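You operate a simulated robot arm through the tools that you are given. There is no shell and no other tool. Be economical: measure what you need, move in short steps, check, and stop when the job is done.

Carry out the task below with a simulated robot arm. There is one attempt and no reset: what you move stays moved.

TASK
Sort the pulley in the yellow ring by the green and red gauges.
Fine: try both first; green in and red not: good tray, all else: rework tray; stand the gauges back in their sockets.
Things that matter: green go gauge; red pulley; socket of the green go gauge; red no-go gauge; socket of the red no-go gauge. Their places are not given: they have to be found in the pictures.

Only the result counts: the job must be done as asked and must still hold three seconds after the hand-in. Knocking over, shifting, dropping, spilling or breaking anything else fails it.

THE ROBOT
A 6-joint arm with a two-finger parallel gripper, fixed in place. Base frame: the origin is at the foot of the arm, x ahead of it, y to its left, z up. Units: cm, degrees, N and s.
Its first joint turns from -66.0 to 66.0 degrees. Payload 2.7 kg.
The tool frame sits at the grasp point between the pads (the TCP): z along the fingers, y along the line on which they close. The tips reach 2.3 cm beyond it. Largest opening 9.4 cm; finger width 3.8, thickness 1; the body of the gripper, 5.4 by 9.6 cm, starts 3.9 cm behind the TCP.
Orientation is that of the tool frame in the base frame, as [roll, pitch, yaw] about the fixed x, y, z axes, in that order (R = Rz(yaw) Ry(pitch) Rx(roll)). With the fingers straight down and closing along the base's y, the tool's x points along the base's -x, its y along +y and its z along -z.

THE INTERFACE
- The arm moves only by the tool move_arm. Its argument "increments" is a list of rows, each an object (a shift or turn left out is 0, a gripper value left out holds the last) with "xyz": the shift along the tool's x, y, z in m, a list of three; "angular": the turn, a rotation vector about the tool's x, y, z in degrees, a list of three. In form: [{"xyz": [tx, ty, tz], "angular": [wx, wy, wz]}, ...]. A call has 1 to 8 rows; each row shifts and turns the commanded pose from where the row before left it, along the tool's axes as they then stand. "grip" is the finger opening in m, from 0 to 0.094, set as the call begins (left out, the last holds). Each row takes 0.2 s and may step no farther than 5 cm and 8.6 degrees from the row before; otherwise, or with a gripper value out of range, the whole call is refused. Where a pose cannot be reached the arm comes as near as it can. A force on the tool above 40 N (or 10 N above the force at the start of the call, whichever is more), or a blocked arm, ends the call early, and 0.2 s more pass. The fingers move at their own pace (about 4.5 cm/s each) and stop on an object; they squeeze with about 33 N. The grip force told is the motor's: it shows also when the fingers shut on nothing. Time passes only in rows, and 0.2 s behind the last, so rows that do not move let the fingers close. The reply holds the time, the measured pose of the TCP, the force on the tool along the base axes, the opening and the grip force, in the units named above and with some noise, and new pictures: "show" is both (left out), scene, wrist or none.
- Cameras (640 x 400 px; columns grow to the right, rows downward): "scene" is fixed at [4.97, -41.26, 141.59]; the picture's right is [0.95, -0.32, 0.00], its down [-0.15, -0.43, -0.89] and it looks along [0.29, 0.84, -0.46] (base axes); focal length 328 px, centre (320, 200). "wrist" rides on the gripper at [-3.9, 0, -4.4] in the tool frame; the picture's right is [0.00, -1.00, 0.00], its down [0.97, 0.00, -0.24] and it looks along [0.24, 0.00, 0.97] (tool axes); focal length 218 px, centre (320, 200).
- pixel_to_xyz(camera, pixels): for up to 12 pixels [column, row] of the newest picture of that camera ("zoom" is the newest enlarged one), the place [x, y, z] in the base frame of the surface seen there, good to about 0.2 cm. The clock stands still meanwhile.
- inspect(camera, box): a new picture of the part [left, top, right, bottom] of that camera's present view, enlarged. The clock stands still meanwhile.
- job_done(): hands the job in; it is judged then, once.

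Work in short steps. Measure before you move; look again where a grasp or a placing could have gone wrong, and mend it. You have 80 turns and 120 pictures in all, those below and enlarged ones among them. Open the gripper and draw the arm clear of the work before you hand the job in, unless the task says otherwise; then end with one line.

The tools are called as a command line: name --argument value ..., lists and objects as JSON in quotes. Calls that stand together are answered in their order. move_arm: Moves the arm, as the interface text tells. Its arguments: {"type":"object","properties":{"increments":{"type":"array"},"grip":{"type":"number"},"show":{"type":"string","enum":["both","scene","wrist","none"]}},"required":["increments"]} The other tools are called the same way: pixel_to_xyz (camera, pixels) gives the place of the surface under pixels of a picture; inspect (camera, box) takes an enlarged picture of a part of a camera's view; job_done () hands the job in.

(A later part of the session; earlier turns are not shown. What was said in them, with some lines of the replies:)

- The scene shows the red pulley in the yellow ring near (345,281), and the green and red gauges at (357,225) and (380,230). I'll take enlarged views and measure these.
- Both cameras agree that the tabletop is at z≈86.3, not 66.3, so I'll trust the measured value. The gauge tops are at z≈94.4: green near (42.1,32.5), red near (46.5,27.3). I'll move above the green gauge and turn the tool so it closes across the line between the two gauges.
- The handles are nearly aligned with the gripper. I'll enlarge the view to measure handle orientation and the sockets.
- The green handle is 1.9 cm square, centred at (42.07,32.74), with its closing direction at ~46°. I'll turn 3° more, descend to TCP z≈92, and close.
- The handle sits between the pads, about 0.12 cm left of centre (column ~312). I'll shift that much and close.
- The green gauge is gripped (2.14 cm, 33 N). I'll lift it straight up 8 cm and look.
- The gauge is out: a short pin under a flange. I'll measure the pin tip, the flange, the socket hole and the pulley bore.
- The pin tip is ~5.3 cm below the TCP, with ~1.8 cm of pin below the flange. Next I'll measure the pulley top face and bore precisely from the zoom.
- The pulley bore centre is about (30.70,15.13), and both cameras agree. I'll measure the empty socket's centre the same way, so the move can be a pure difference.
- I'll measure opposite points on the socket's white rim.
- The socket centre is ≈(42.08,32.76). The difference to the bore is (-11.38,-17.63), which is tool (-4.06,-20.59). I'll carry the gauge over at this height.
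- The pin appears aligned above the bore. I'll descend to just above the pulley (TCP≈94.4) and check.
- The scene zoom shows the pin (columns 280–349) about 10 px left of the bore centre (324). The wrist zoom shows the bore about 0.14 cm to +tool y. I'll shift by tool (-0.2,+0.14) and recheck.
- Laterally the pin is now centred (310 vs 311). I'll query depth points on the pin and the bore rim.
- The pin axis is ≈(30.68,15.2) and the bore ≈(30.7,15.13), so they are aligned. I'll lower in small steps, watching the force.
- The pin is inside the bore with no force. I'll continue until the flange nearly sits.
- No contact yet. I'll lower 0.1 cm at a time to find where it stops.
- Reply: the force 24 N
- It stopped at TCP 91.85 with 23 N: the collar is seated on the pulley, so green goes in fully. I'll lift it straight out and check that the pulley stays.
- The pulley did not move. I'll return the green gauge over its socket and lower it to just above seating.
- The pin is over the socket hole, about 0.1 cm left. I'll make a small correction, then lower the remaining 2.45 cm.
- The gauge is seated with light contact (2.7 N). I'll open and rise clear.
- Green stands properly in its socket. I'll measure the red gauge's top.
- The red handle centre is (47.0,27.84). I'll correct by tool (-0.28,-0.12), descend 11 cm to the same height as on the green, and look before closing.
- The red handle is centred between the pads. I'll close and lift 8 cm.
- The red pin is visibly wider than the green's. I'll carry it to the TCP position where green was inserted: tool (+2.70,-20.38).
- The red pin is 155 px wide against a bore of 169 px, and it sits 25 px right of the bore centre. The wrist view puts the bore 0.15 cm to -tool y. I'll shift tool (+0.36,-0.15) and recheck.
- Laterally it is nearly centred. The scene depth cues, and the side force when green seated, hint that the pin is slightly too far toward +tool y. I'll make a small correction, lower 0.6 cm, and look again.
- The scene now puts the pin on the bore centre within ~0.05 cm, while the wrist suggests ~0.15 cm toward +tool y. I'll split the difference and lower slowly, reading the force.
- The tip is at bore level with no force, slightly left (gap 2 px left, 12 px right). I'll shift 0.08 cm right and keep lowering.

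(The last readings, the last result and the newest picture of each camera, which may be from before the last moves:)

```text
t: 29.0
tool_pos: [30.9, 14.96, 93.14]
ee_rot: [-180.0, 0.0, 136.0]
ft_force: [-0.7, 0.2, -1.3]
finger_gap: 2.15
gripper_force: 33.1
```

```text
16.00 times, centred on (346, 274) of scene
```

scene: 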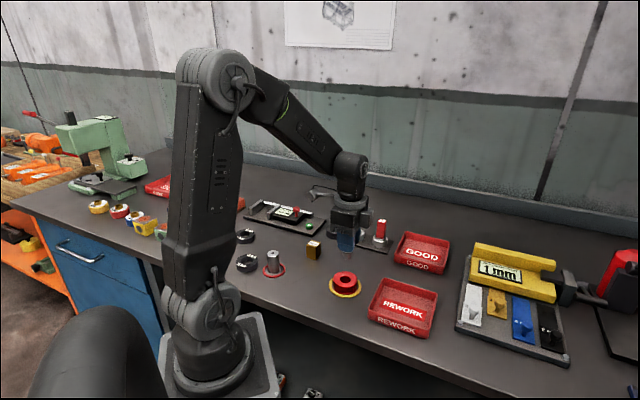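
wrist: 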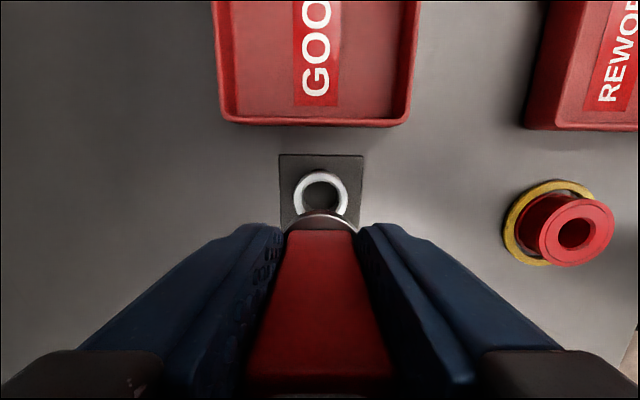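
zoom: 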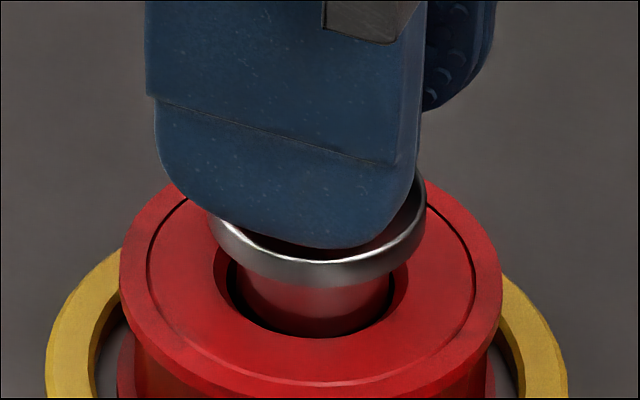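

The pin is going in without resistance. I'll continue down.

move_arm --increments '[{"xyz": [0, 0, 0.002]}, {"xyz": [0, 0, 0.002]}, {"xyz": [0, 0, 0.002]}, {"xyz": [0, 0, 0.002]}, {}]' --show "none"

inspect --camera "scene" --box '[325, 260, 367, 295]'

```text
t: 30.2
tool_pos: [30.72, 15.0, 92.25]
ee_rot: [-180.0, 0.0, 136.0]
ft_force: [0.1, 0.3, -2.0]
finger_gap: 2.18
gripper_force: 33.3
```

```text
11.43 times, centred on (346, 278) of scene
```

zoom: 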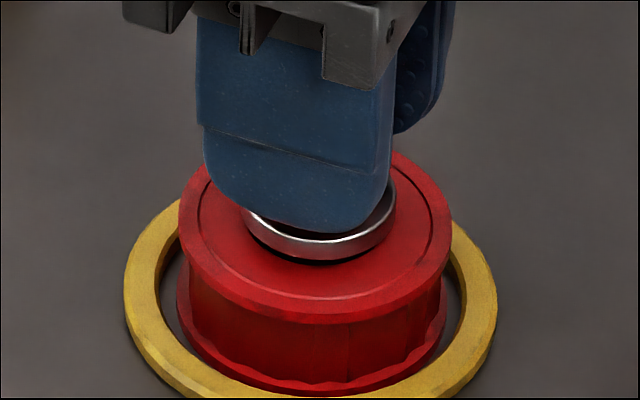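

Red goes in as well. I'll lower the last few mm to confirm full seating.

move_arm --increments '[{"xyz": [0, 0, 0.001]}, {"xyz": [0, 0, 0.001]}, {"xyz": [0, 0, 0.001]}, {}]' --show "none"

inspect --camera "scene" --box '[325, 260, 367, 295]'

```text
t: 31.2
tool_pos: [30.82, 14.95, 91.99]
ee_rot: [179.8, 0.1, 136.1]
ft_force: [-0.6, 1.8, -1.3]
finger_gap: 2.17
gripper_force: 32.9
```

```text
11.43 times, centred on (346, 278) of scene
```

zoom: 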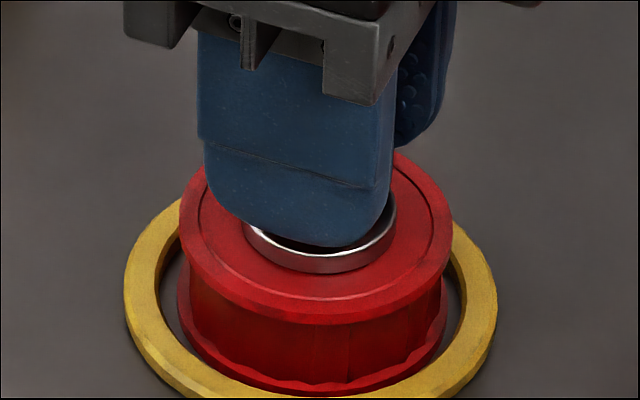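

Red is fully seated too, with the collar on the pulley's face, so the verdict is rework. I'll lift the red gauge straight out 8.2 cm.

move_arm --increments '[{"xyz": [0, 0, -0.004]}, {"xyz": [0, 0, -0.006]}, {"xyz": [0, 0, -0.01]}, {"xyz": [0, 0, -0.012]}, {"xyz": [0, 0, -0.025]}, {"xyz": [0, 0, -0.025]}, {}]' --show "scene"

inspect --camera "scene" --box '[310, 230, 390, 300]'

```text
t: 32.8
tool_pos: [30.75, 15.1, 100.17]
ee_rot: [-180.0, 0.0, 135.9]
ft_force: [0.0, 0.9, -1.1]
finger_gap: 2.16
gripper_force: 32.8
```

scene: 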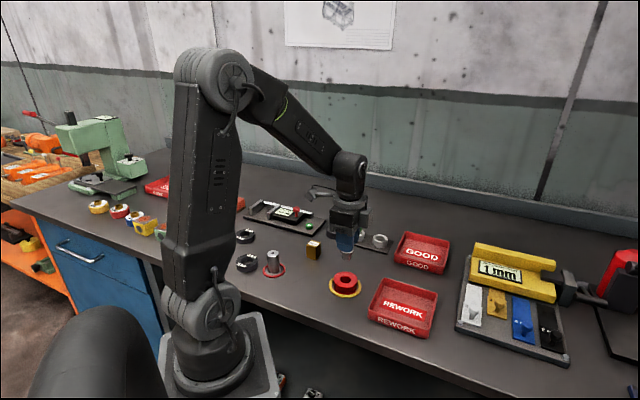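

```text
5.71 times, centred on (350, 265) of scene
```

zoom: 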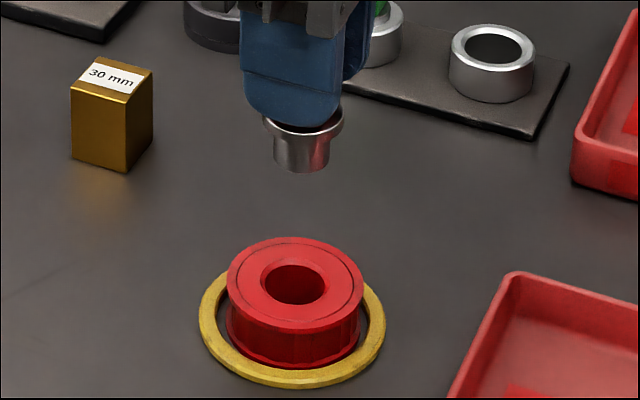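

The pulley is still in its ring. I'll carry the red gauge back over its socket and lower 5.5 cm.

move_arm --increments '[{"xyz": [-0.0057, 0.0411, 0]}, {"xyz": [-0.0057, 0.0411, 0]}, {"xyz": [-0.0057, 0.0411, 0]}, {"xyz": [-0.0057, 0.0411, 0]}, {"xyz": [-0.0057, 0.04117, 0]}, {}, {"xyz": [0, 0, 0.03]}, {"xyz": [0, 0, 0.025]}]' --show "none"

inspect --camera "wrist" --box '[260, 130, 380, 240]'

inspect --camera "scene" --box '[355, 210, 403, 248]'

```text
t: 34.6
tool_pos: [46.89, 27.84, 94.6]
ee_rot: [-179.9, 0.1, 136.1]
ft_force: [-0.5, -1.0, -1.1]
finger_gap: 2.18
gripper_force: 33.5
```

```text
3.64 times, centred on (320, 185) of wrist
```

zoom: 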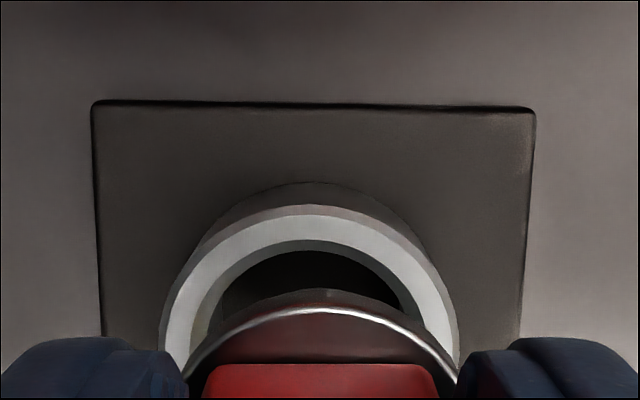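

```text
10.53 times, centred on (379, 229) of scene
```

zoom: 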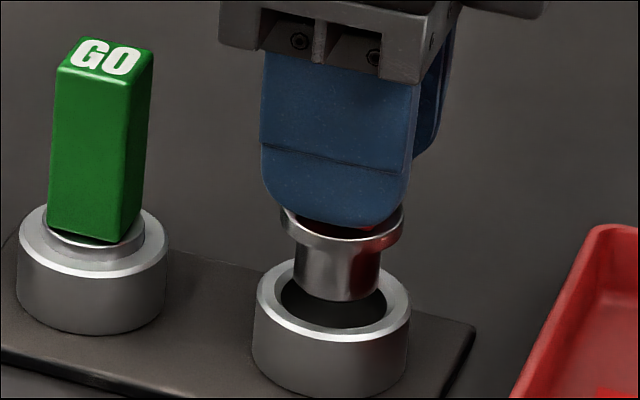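

The commanded position is exactly where it was lifted from, and the pin (294–381) is within the hole (280–387). I'll lower the remaining 2.45 cm gently.

move_arm --increments '[{"xyz": [0.0003, 0, 0.006]}, {"xyz": [0, 0, 0.006]}, {"xyz": [0, 0, 0.006]}, {"xyz": [0, 0, 0.004]}, {"xyz": [0, 0, 0.0015]}, {"xyz": [0, 0, 0.001]}, {}]' --show "none"

inspect --camera "scene" --box '[345, 205, 403, 248]'

```text
t: 36.2
tool_pos: [46.99, 27.84, 92.2]
ee_rot: [180.0, 0.0, 136.0]
ft_force: [0.2, 0.3, -1.6]
finger_gap: 2.16
gripper_force: 32.8
```

```text
9.30 times, centred on (374, 226) of scene
```

zoom: 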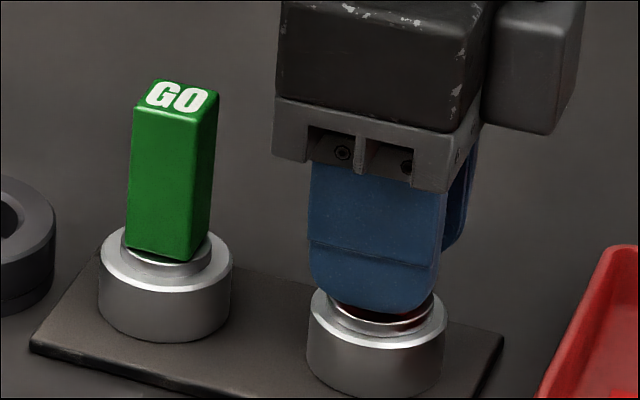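

Still no contact force, so it is within about 1 mm of seating. I'll lower another 0.1 cm in tiny steps, then open and rise.

move_arm --increments '[{"xyz": [0, 0, 0.0005]}, {"xyz": [0, 0, 0.0005]}, {}]' --show "none"

move_arm --increments '[{}, {}, {}]' --grip 0.05 --show "none"

move_arm --increments '[{"xyz": [0, 0, -0.03]}, {"xyz": [0, 0, -0.04]}, {"xyz": [0, 0, -0.04]}, {}]' --show "none"

inspect --camera "scene" --box '[335, 205, 403, 250]'

```text
t: 37.0
tool_pos: [47.18, 27.79, 92.18]
ee_rot: [179.9, -0.1, 136.0]
ft_force: [-1.1, -0.6, 1.7]
finger_gap: 2.17
gripper_force: 33.2
```

```text
t: 37.8
tool_pos: [47.07, 27.94, 92.25]
ee_rot: [180.0, 0.0, 136.0]
ft_force: [0.4, -0.4, -0.7]
finger_gap: 5.0
gripper_force: 0.0
```

```text
t: 38.8
tool_pos: [47.14, 27.71, 103.3]
ee_rot: [-180.0, 0.0, 136.0]
ft_force: [0.7, -0.4, 0.6]
finger_gap: 5.0
gripper_force: 0.1
```

```text
8.89 times, centred on (369, 228) of scene
```

zoom: 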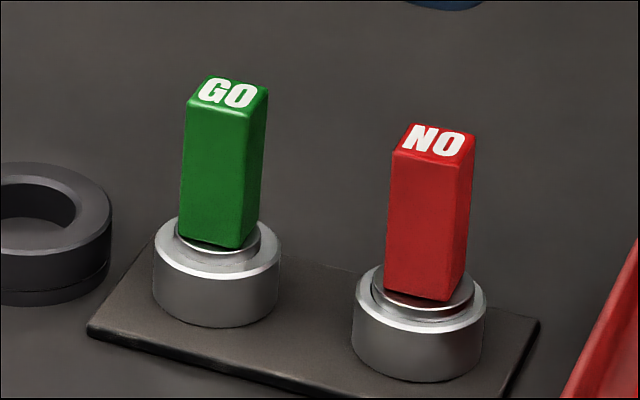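

Both gauges stand in their sockets. Now for the pulley: I'll move above it (tool +2.82,-20.56), open wide, and measure the ring, pulley and rework tray.

move_arm --increments '[{"xyz": [0.00564, -0.0411, 0]}, {"xyz": [0.00564, -0.0411, 0]}, {"xyz": [0.00564, -0.0411, 0]}, {"xyz": [0.00564, -0.0411, 0]}, {"xyz": [0.00564, -0.0412, 0]}, {}, {}]' --grip 0.08 --show "both"

inspect --camera "wrist" --box '[240, 130, 400, 230]'

pixel_to_xyz --camera "wrist" --pixels '[[350, 45], [265, 5], [436, 5], [263, 80], [436, 80], [350, 80], [350, 65], [290, 40], [410, 40]]'

pixel_to_xyz --camera "scene" --pixels '[[384, 279], [437, 292], [370, 312], [428, 332], [402, 309], [415, 300], [345, 297], [333, 290], [404, 321], [380, 300], [405, 288], [430, 305]]'

```text
t: 40.4
tool_pos: [30.89, 14.97, 103.2]
ee_rot: [-179.9, 0.0, 136.0]
ft_force: [0.0, -0.1, 0.5]
finger_gap: 7.99
gripper_force: 0.0
```

scene: 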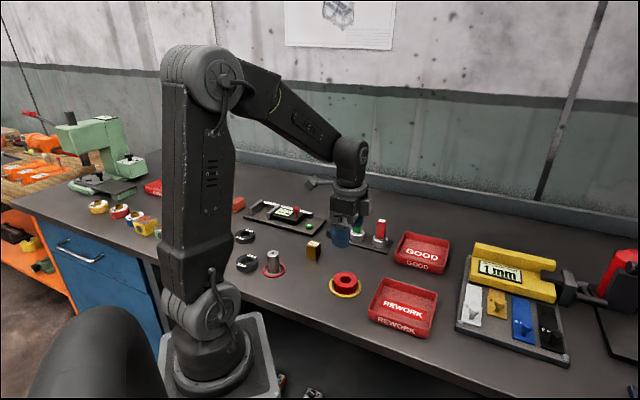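
wrist: 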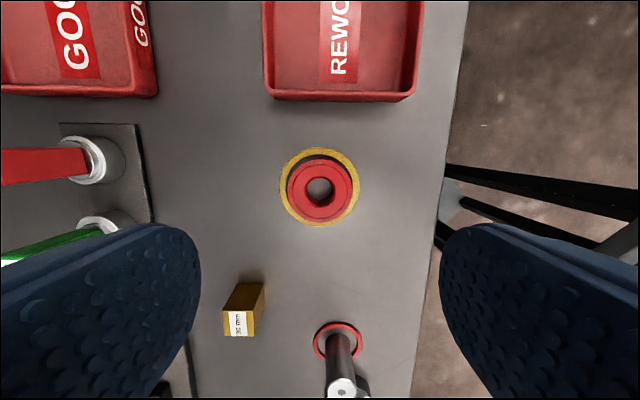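

```text
4.00 times, centred on (320, 180) of wrist
```

zoom: 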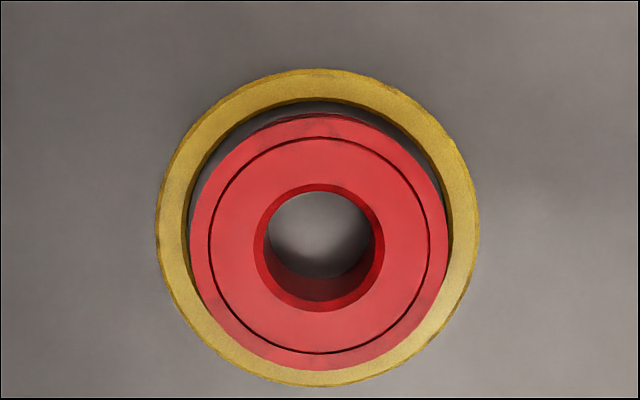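

```text
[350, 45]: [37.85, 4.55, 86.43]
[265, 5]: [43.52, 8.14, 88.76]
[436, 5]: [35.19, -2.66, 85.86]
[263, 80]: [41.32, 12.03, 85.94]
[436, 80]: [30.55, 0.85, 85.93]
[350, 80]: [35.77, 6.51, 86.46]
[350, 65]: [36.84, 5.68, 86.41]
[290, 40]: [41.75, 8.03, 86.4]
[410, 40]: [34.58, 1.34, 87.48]
```

```text
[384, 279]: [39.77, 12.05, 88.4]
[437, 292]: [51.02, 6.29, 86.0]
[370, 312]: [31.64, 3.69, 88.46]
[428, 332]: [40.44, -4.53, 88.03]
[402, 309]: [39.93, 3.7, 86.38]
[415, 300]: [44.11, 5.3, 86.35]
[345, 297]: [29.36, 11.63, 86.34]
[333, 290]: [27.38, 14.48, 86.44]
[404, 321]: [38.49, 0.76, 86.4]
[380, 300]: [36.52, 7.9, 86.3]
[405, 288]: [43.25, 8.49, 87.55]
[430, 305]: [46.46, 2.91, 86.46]
```

The pulley is centred under the TCP (wrist 320,190). Its top is 88.4, the ring top 86.35, and the table ~85.9. The rework tray centre is ≈(40.1,3.8) with floor 86.4 and rim 88.5. I'll descend to TCP≈89.05 with the fingers outside the pulley and the tips above the ring.

move_arm --increments '[{"xyz": [0, 0, 0.045]}, {"xyz": [0, 0, 0.045]}, {"xyz": [0, 0, 0.035]}, {"xyz": [0, 0, 0.01]}, {}, {}]' --grip 0.076 --show "wrist"

inspect --camera "scene" --box '[315, 250, 375, 305]'

```text
t: 41.8
tool_pos: [30.65, 14.9, 89.48]
ee_rot: [180.0, 0.0, 136.0]
ft_force: [0.0, -0.5, 1.4]
finger_gap: 7.6
gripper_force: 0.1
```

wrist: 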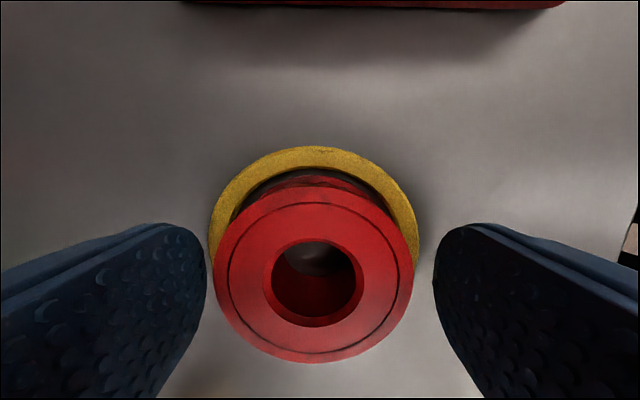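

```text
7.27 times, centred on (345, 278) of scene
```

zoom: 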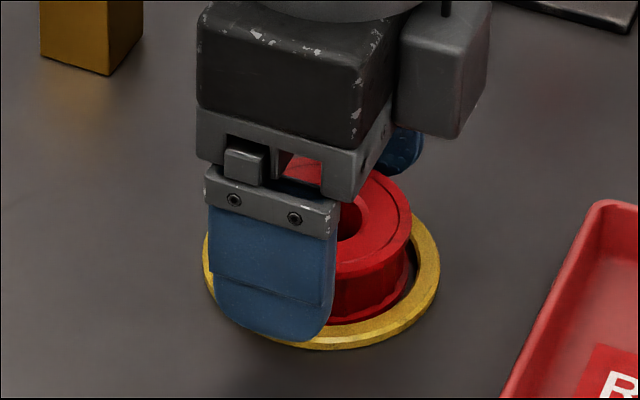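

The pulley centre is at column 314, row ~283. I'll nudge tool (-0.15,+0.15), lower 0.3 cm, and close.

move_arm --increments '[{"xyz": [-0.0015, 0.0015, 0]}, {"xyz": [0, 0, 0.003]}, {}]' --show "none"

move_arm --increments '[{}, {}, {}, {}]' --grip 0.045 --show "wrist"

inspect --camera "scene" --box '[315, 250, 375, 305]'

```text
t: 42.6
tool_pos: [30.97, 15.04, 89.14]
ee_rot: [-180.0, 0.0, 136.1]
ft_force: [1.4, 0.5, 0.6]
finger_gap: 7.6
gripper_force: 0.1
```

```text
t: 43.6
tool_pos: [30.76, 15.05, 89.31]
ee_rot: [-180.0, 0.1, 136.0]
ft_force: [0.9, 0.3, -0.1]
finger_gap: 5.75
gripper_force: 32.6
```

wrist: 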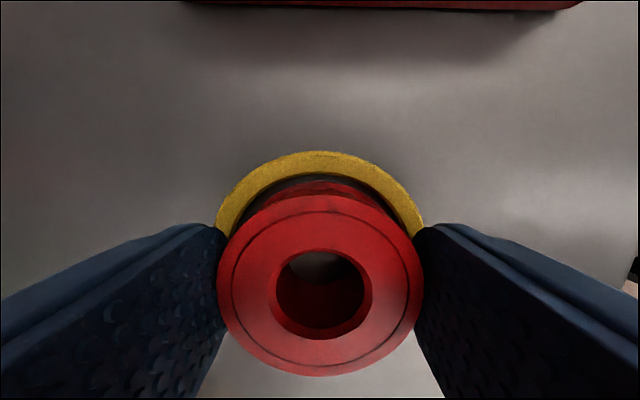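

```text
7.27 times, centred on (345, 278) of scene
```

zoom: 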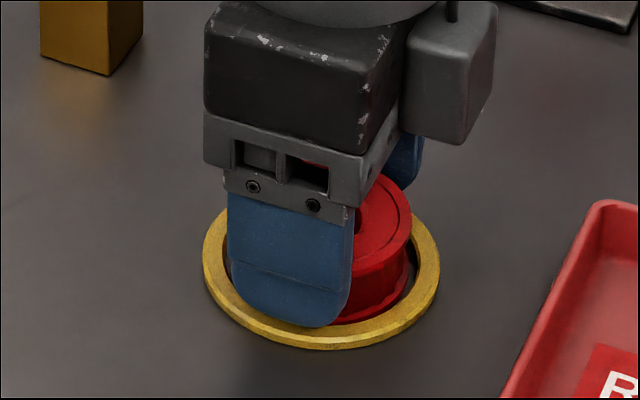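

The pulley is gripped (5.75 cm, 33 N). I'll lift 7 cm and check the ring stays.

move_arm --increments '[{"xyz": [0, 0, -0.01]}, {"xyz": [0, 0, -0.03]}, {"xyz": [0, 0, -0.03]}, {}]' --show "scene"

inspect --camera "scene" --box '[310, 225, 450, 345]'

```text
t: 44.6
tool_pos: [30.84, 14.86, 96.38]
ee_rot: [179.9, 0.1, 136.0]
ft_force: [-0.2, 0.7, -2.7]
finger_gap: 5.74
gripper_force: 33.1
```

scene: 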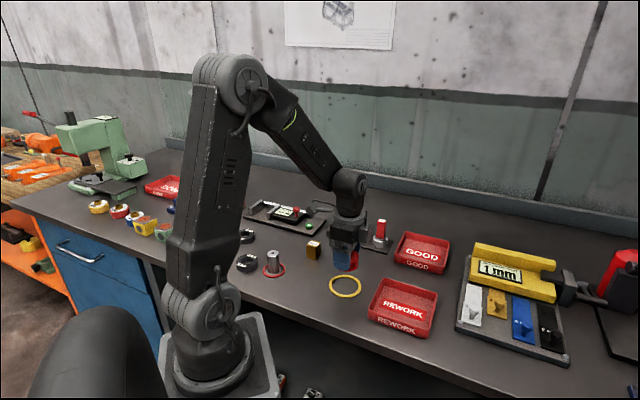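

```text
3.33 times, centred on (380, 285) of scene
```

zoom: 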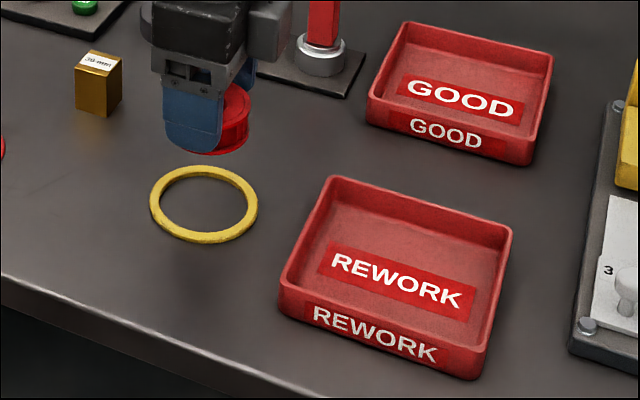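

The pulley is lifted and the ring stayed. I'll measure the tray's rim and floor from this zoom.

pixel_to_xyz --camera "zoom" --pixels '[[332, 180], [509, 229], [284, 288], [484, 350], [338, 222], [488, 265], [315, 278], [468, 318], [395, 270]]'

```text
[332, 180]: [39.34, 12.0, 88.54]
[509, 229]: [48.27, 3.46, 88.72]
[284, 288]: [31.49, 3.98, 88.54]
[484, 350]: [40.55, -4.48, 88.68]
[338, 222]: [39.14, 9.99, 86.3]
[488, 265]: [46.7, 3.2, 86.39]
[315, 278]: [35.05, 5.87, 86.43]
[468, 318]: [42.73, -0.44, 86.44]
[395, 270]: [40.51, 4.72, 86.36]
```

The tray centre is (39.9,3.74). I'll carry the pulley over by tool (-14.37,-1.78) and check.

move_arm --increments '[{"xyz": [-0.0359, -0.00445, 0]}, {"xyz": [-0.0359, -0.00445, 0]}, {"xyz": [-0.0359, -0.00445, 0]}, {"xyz": [-0.036, -0.00445, 0]}, {}, {}]' --show "both"

```text
t: 46.0
tool_pos: [40.13, 3.74, 96.66]
ee_rot: [-180.0, 0.0, 136.0]
ft_force: [0.1, 0.5, -3.0]
finger_gap: 5.72
gripper_force: 32.3
```

scene: 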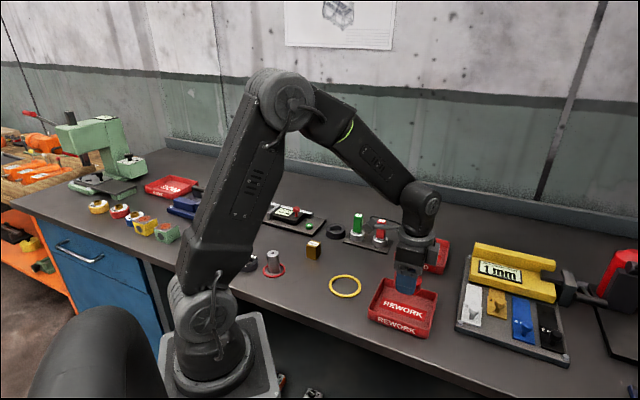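
wrist: 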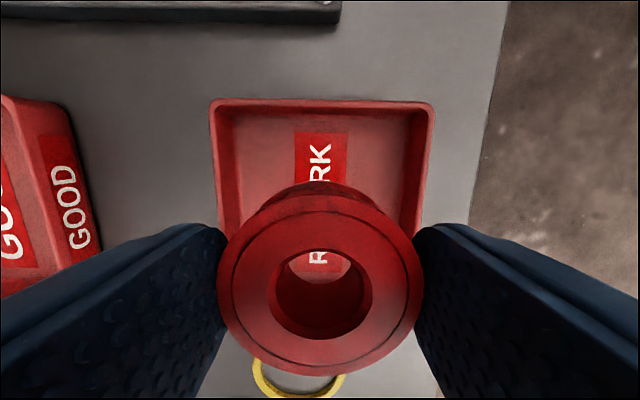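

The pulley is centred over the tray (columns 210–435). I'll lower it to the floor, finishing in small steps (contact expected at TCP≈89.7).

move_arm --increments '[{"xyz": [0, 0, 0.03]}, {"xyz": [0, 0, 0.025]}, {"xyz": [0, 0, 0.006]}, {"xyz": [0, 0, 0.002]}, {"xyz": [0, 0, 0.001]}, {"xyz": [0, 0, 0.001]}, {}]' --show "none"

inspect --camera "scene" --box '[360, 250, 450, 345]'

```text
t: 47.6
tool_pos: [39.96, 3.65, 89.82]
ee_rot: [179.9, 0.0, 136.0]
ft_force: [-0.5, 0.2, -3.0]
finger_gap: 5.72
gripper_force: 32.5
```

```text
4.21 times, centred on (405, 298) of scene
```

zoom: 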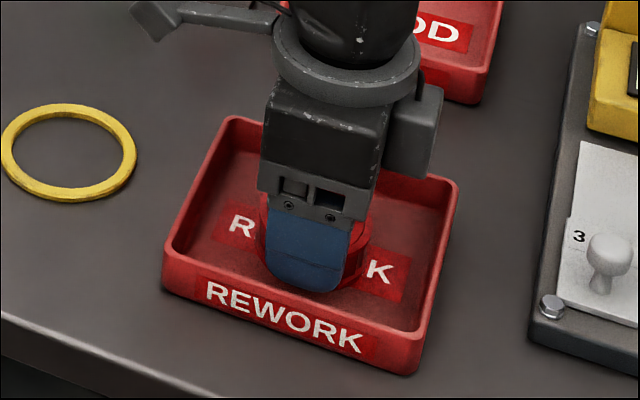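

No contact yet. I'll continue in 0.05–0.1 cm steps until a light touch.

move_arm --increments '[{"xyz": [0, 0, 0.001]}, {"xyz": [0, 0, 0.0005]}, {}]' --show "none"

```text
t: 48.4
tool_pos: [40.08, 3.59, 89.63]
ee_rot: [180.0, 0.1, 136.0]
ft_force: [-5.0, -0.5, 10.4]
finger_gap: 5.71
gripper_force: 33.1
```

Contact with the floor (10 N). I'll open moderately (6.8 cm, staying inside the tray walls) and then rise.

move_arm --increments '[{}, {}, {}]' --grip 0.068 --show "none"

move_arm --increments '[{"xyz": [0, 0, -0.02]}, {"xyz": [0, 0, -0.04]}, {"xyz": [0, 0, -0.05]}, {"xyz": [0, 0, -0.05]}, {"xyz": [0.04, 0, 0]}, {"xyz": [0.045, 0, 0]}, {"xyz": [0.045, 0, 0]}, {}]' --show "both"

inspect --camera "scene" --box '[310, 200, 450, 340]'

```text
t: 49.2
tool_pos: [40.14, 3.62, 89.54]
ee_rot: [-180.0, -0.1, 136.0]
ft_force: [0.4, -0.6, 0.1]
finger_gap: 6.8
gripper_force: 0.1
```

```text
t: 51.0
tool_pos: [30.85, 12.73, 105.59]
ee_rot: [-180.0, 0.0, 136.0]
ft_force: [-0.2, 0.0, -0.8]
finger_gap: 6.8
gripper_force: 0.0
```

scene: 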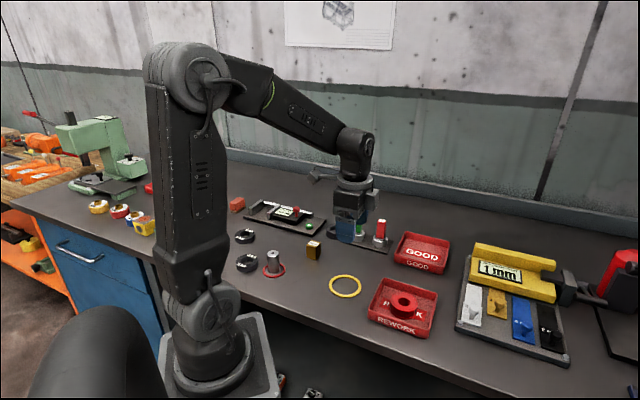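
wrist: 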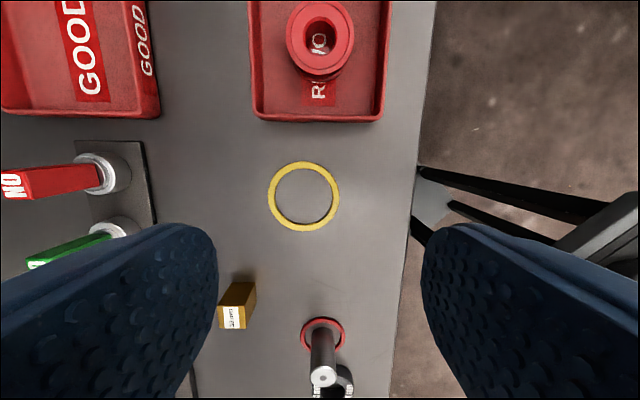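

```text
2.86 times, centred on (380, 270) of scene
```

zoom: 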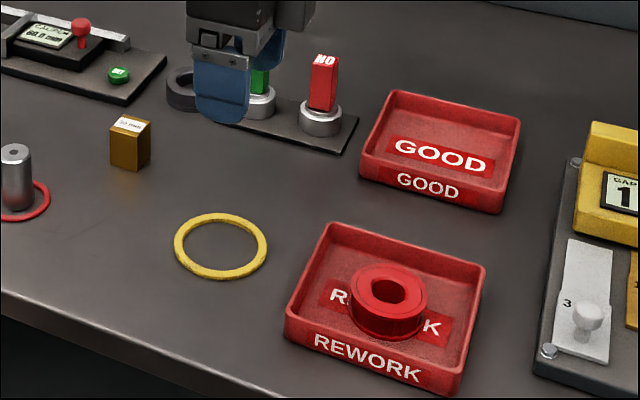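

The pulley lies flat in the rework tray, both gauges stand in their sockets, the ring is in place, and the open arm is clear. I'll hand in.

job_done

```text
The job is handed in.
```

The pulley is in the rework tray: both the green and the red gauge went fully into its bore. Both gauges are back standing in their sockets, and the job is handed in.
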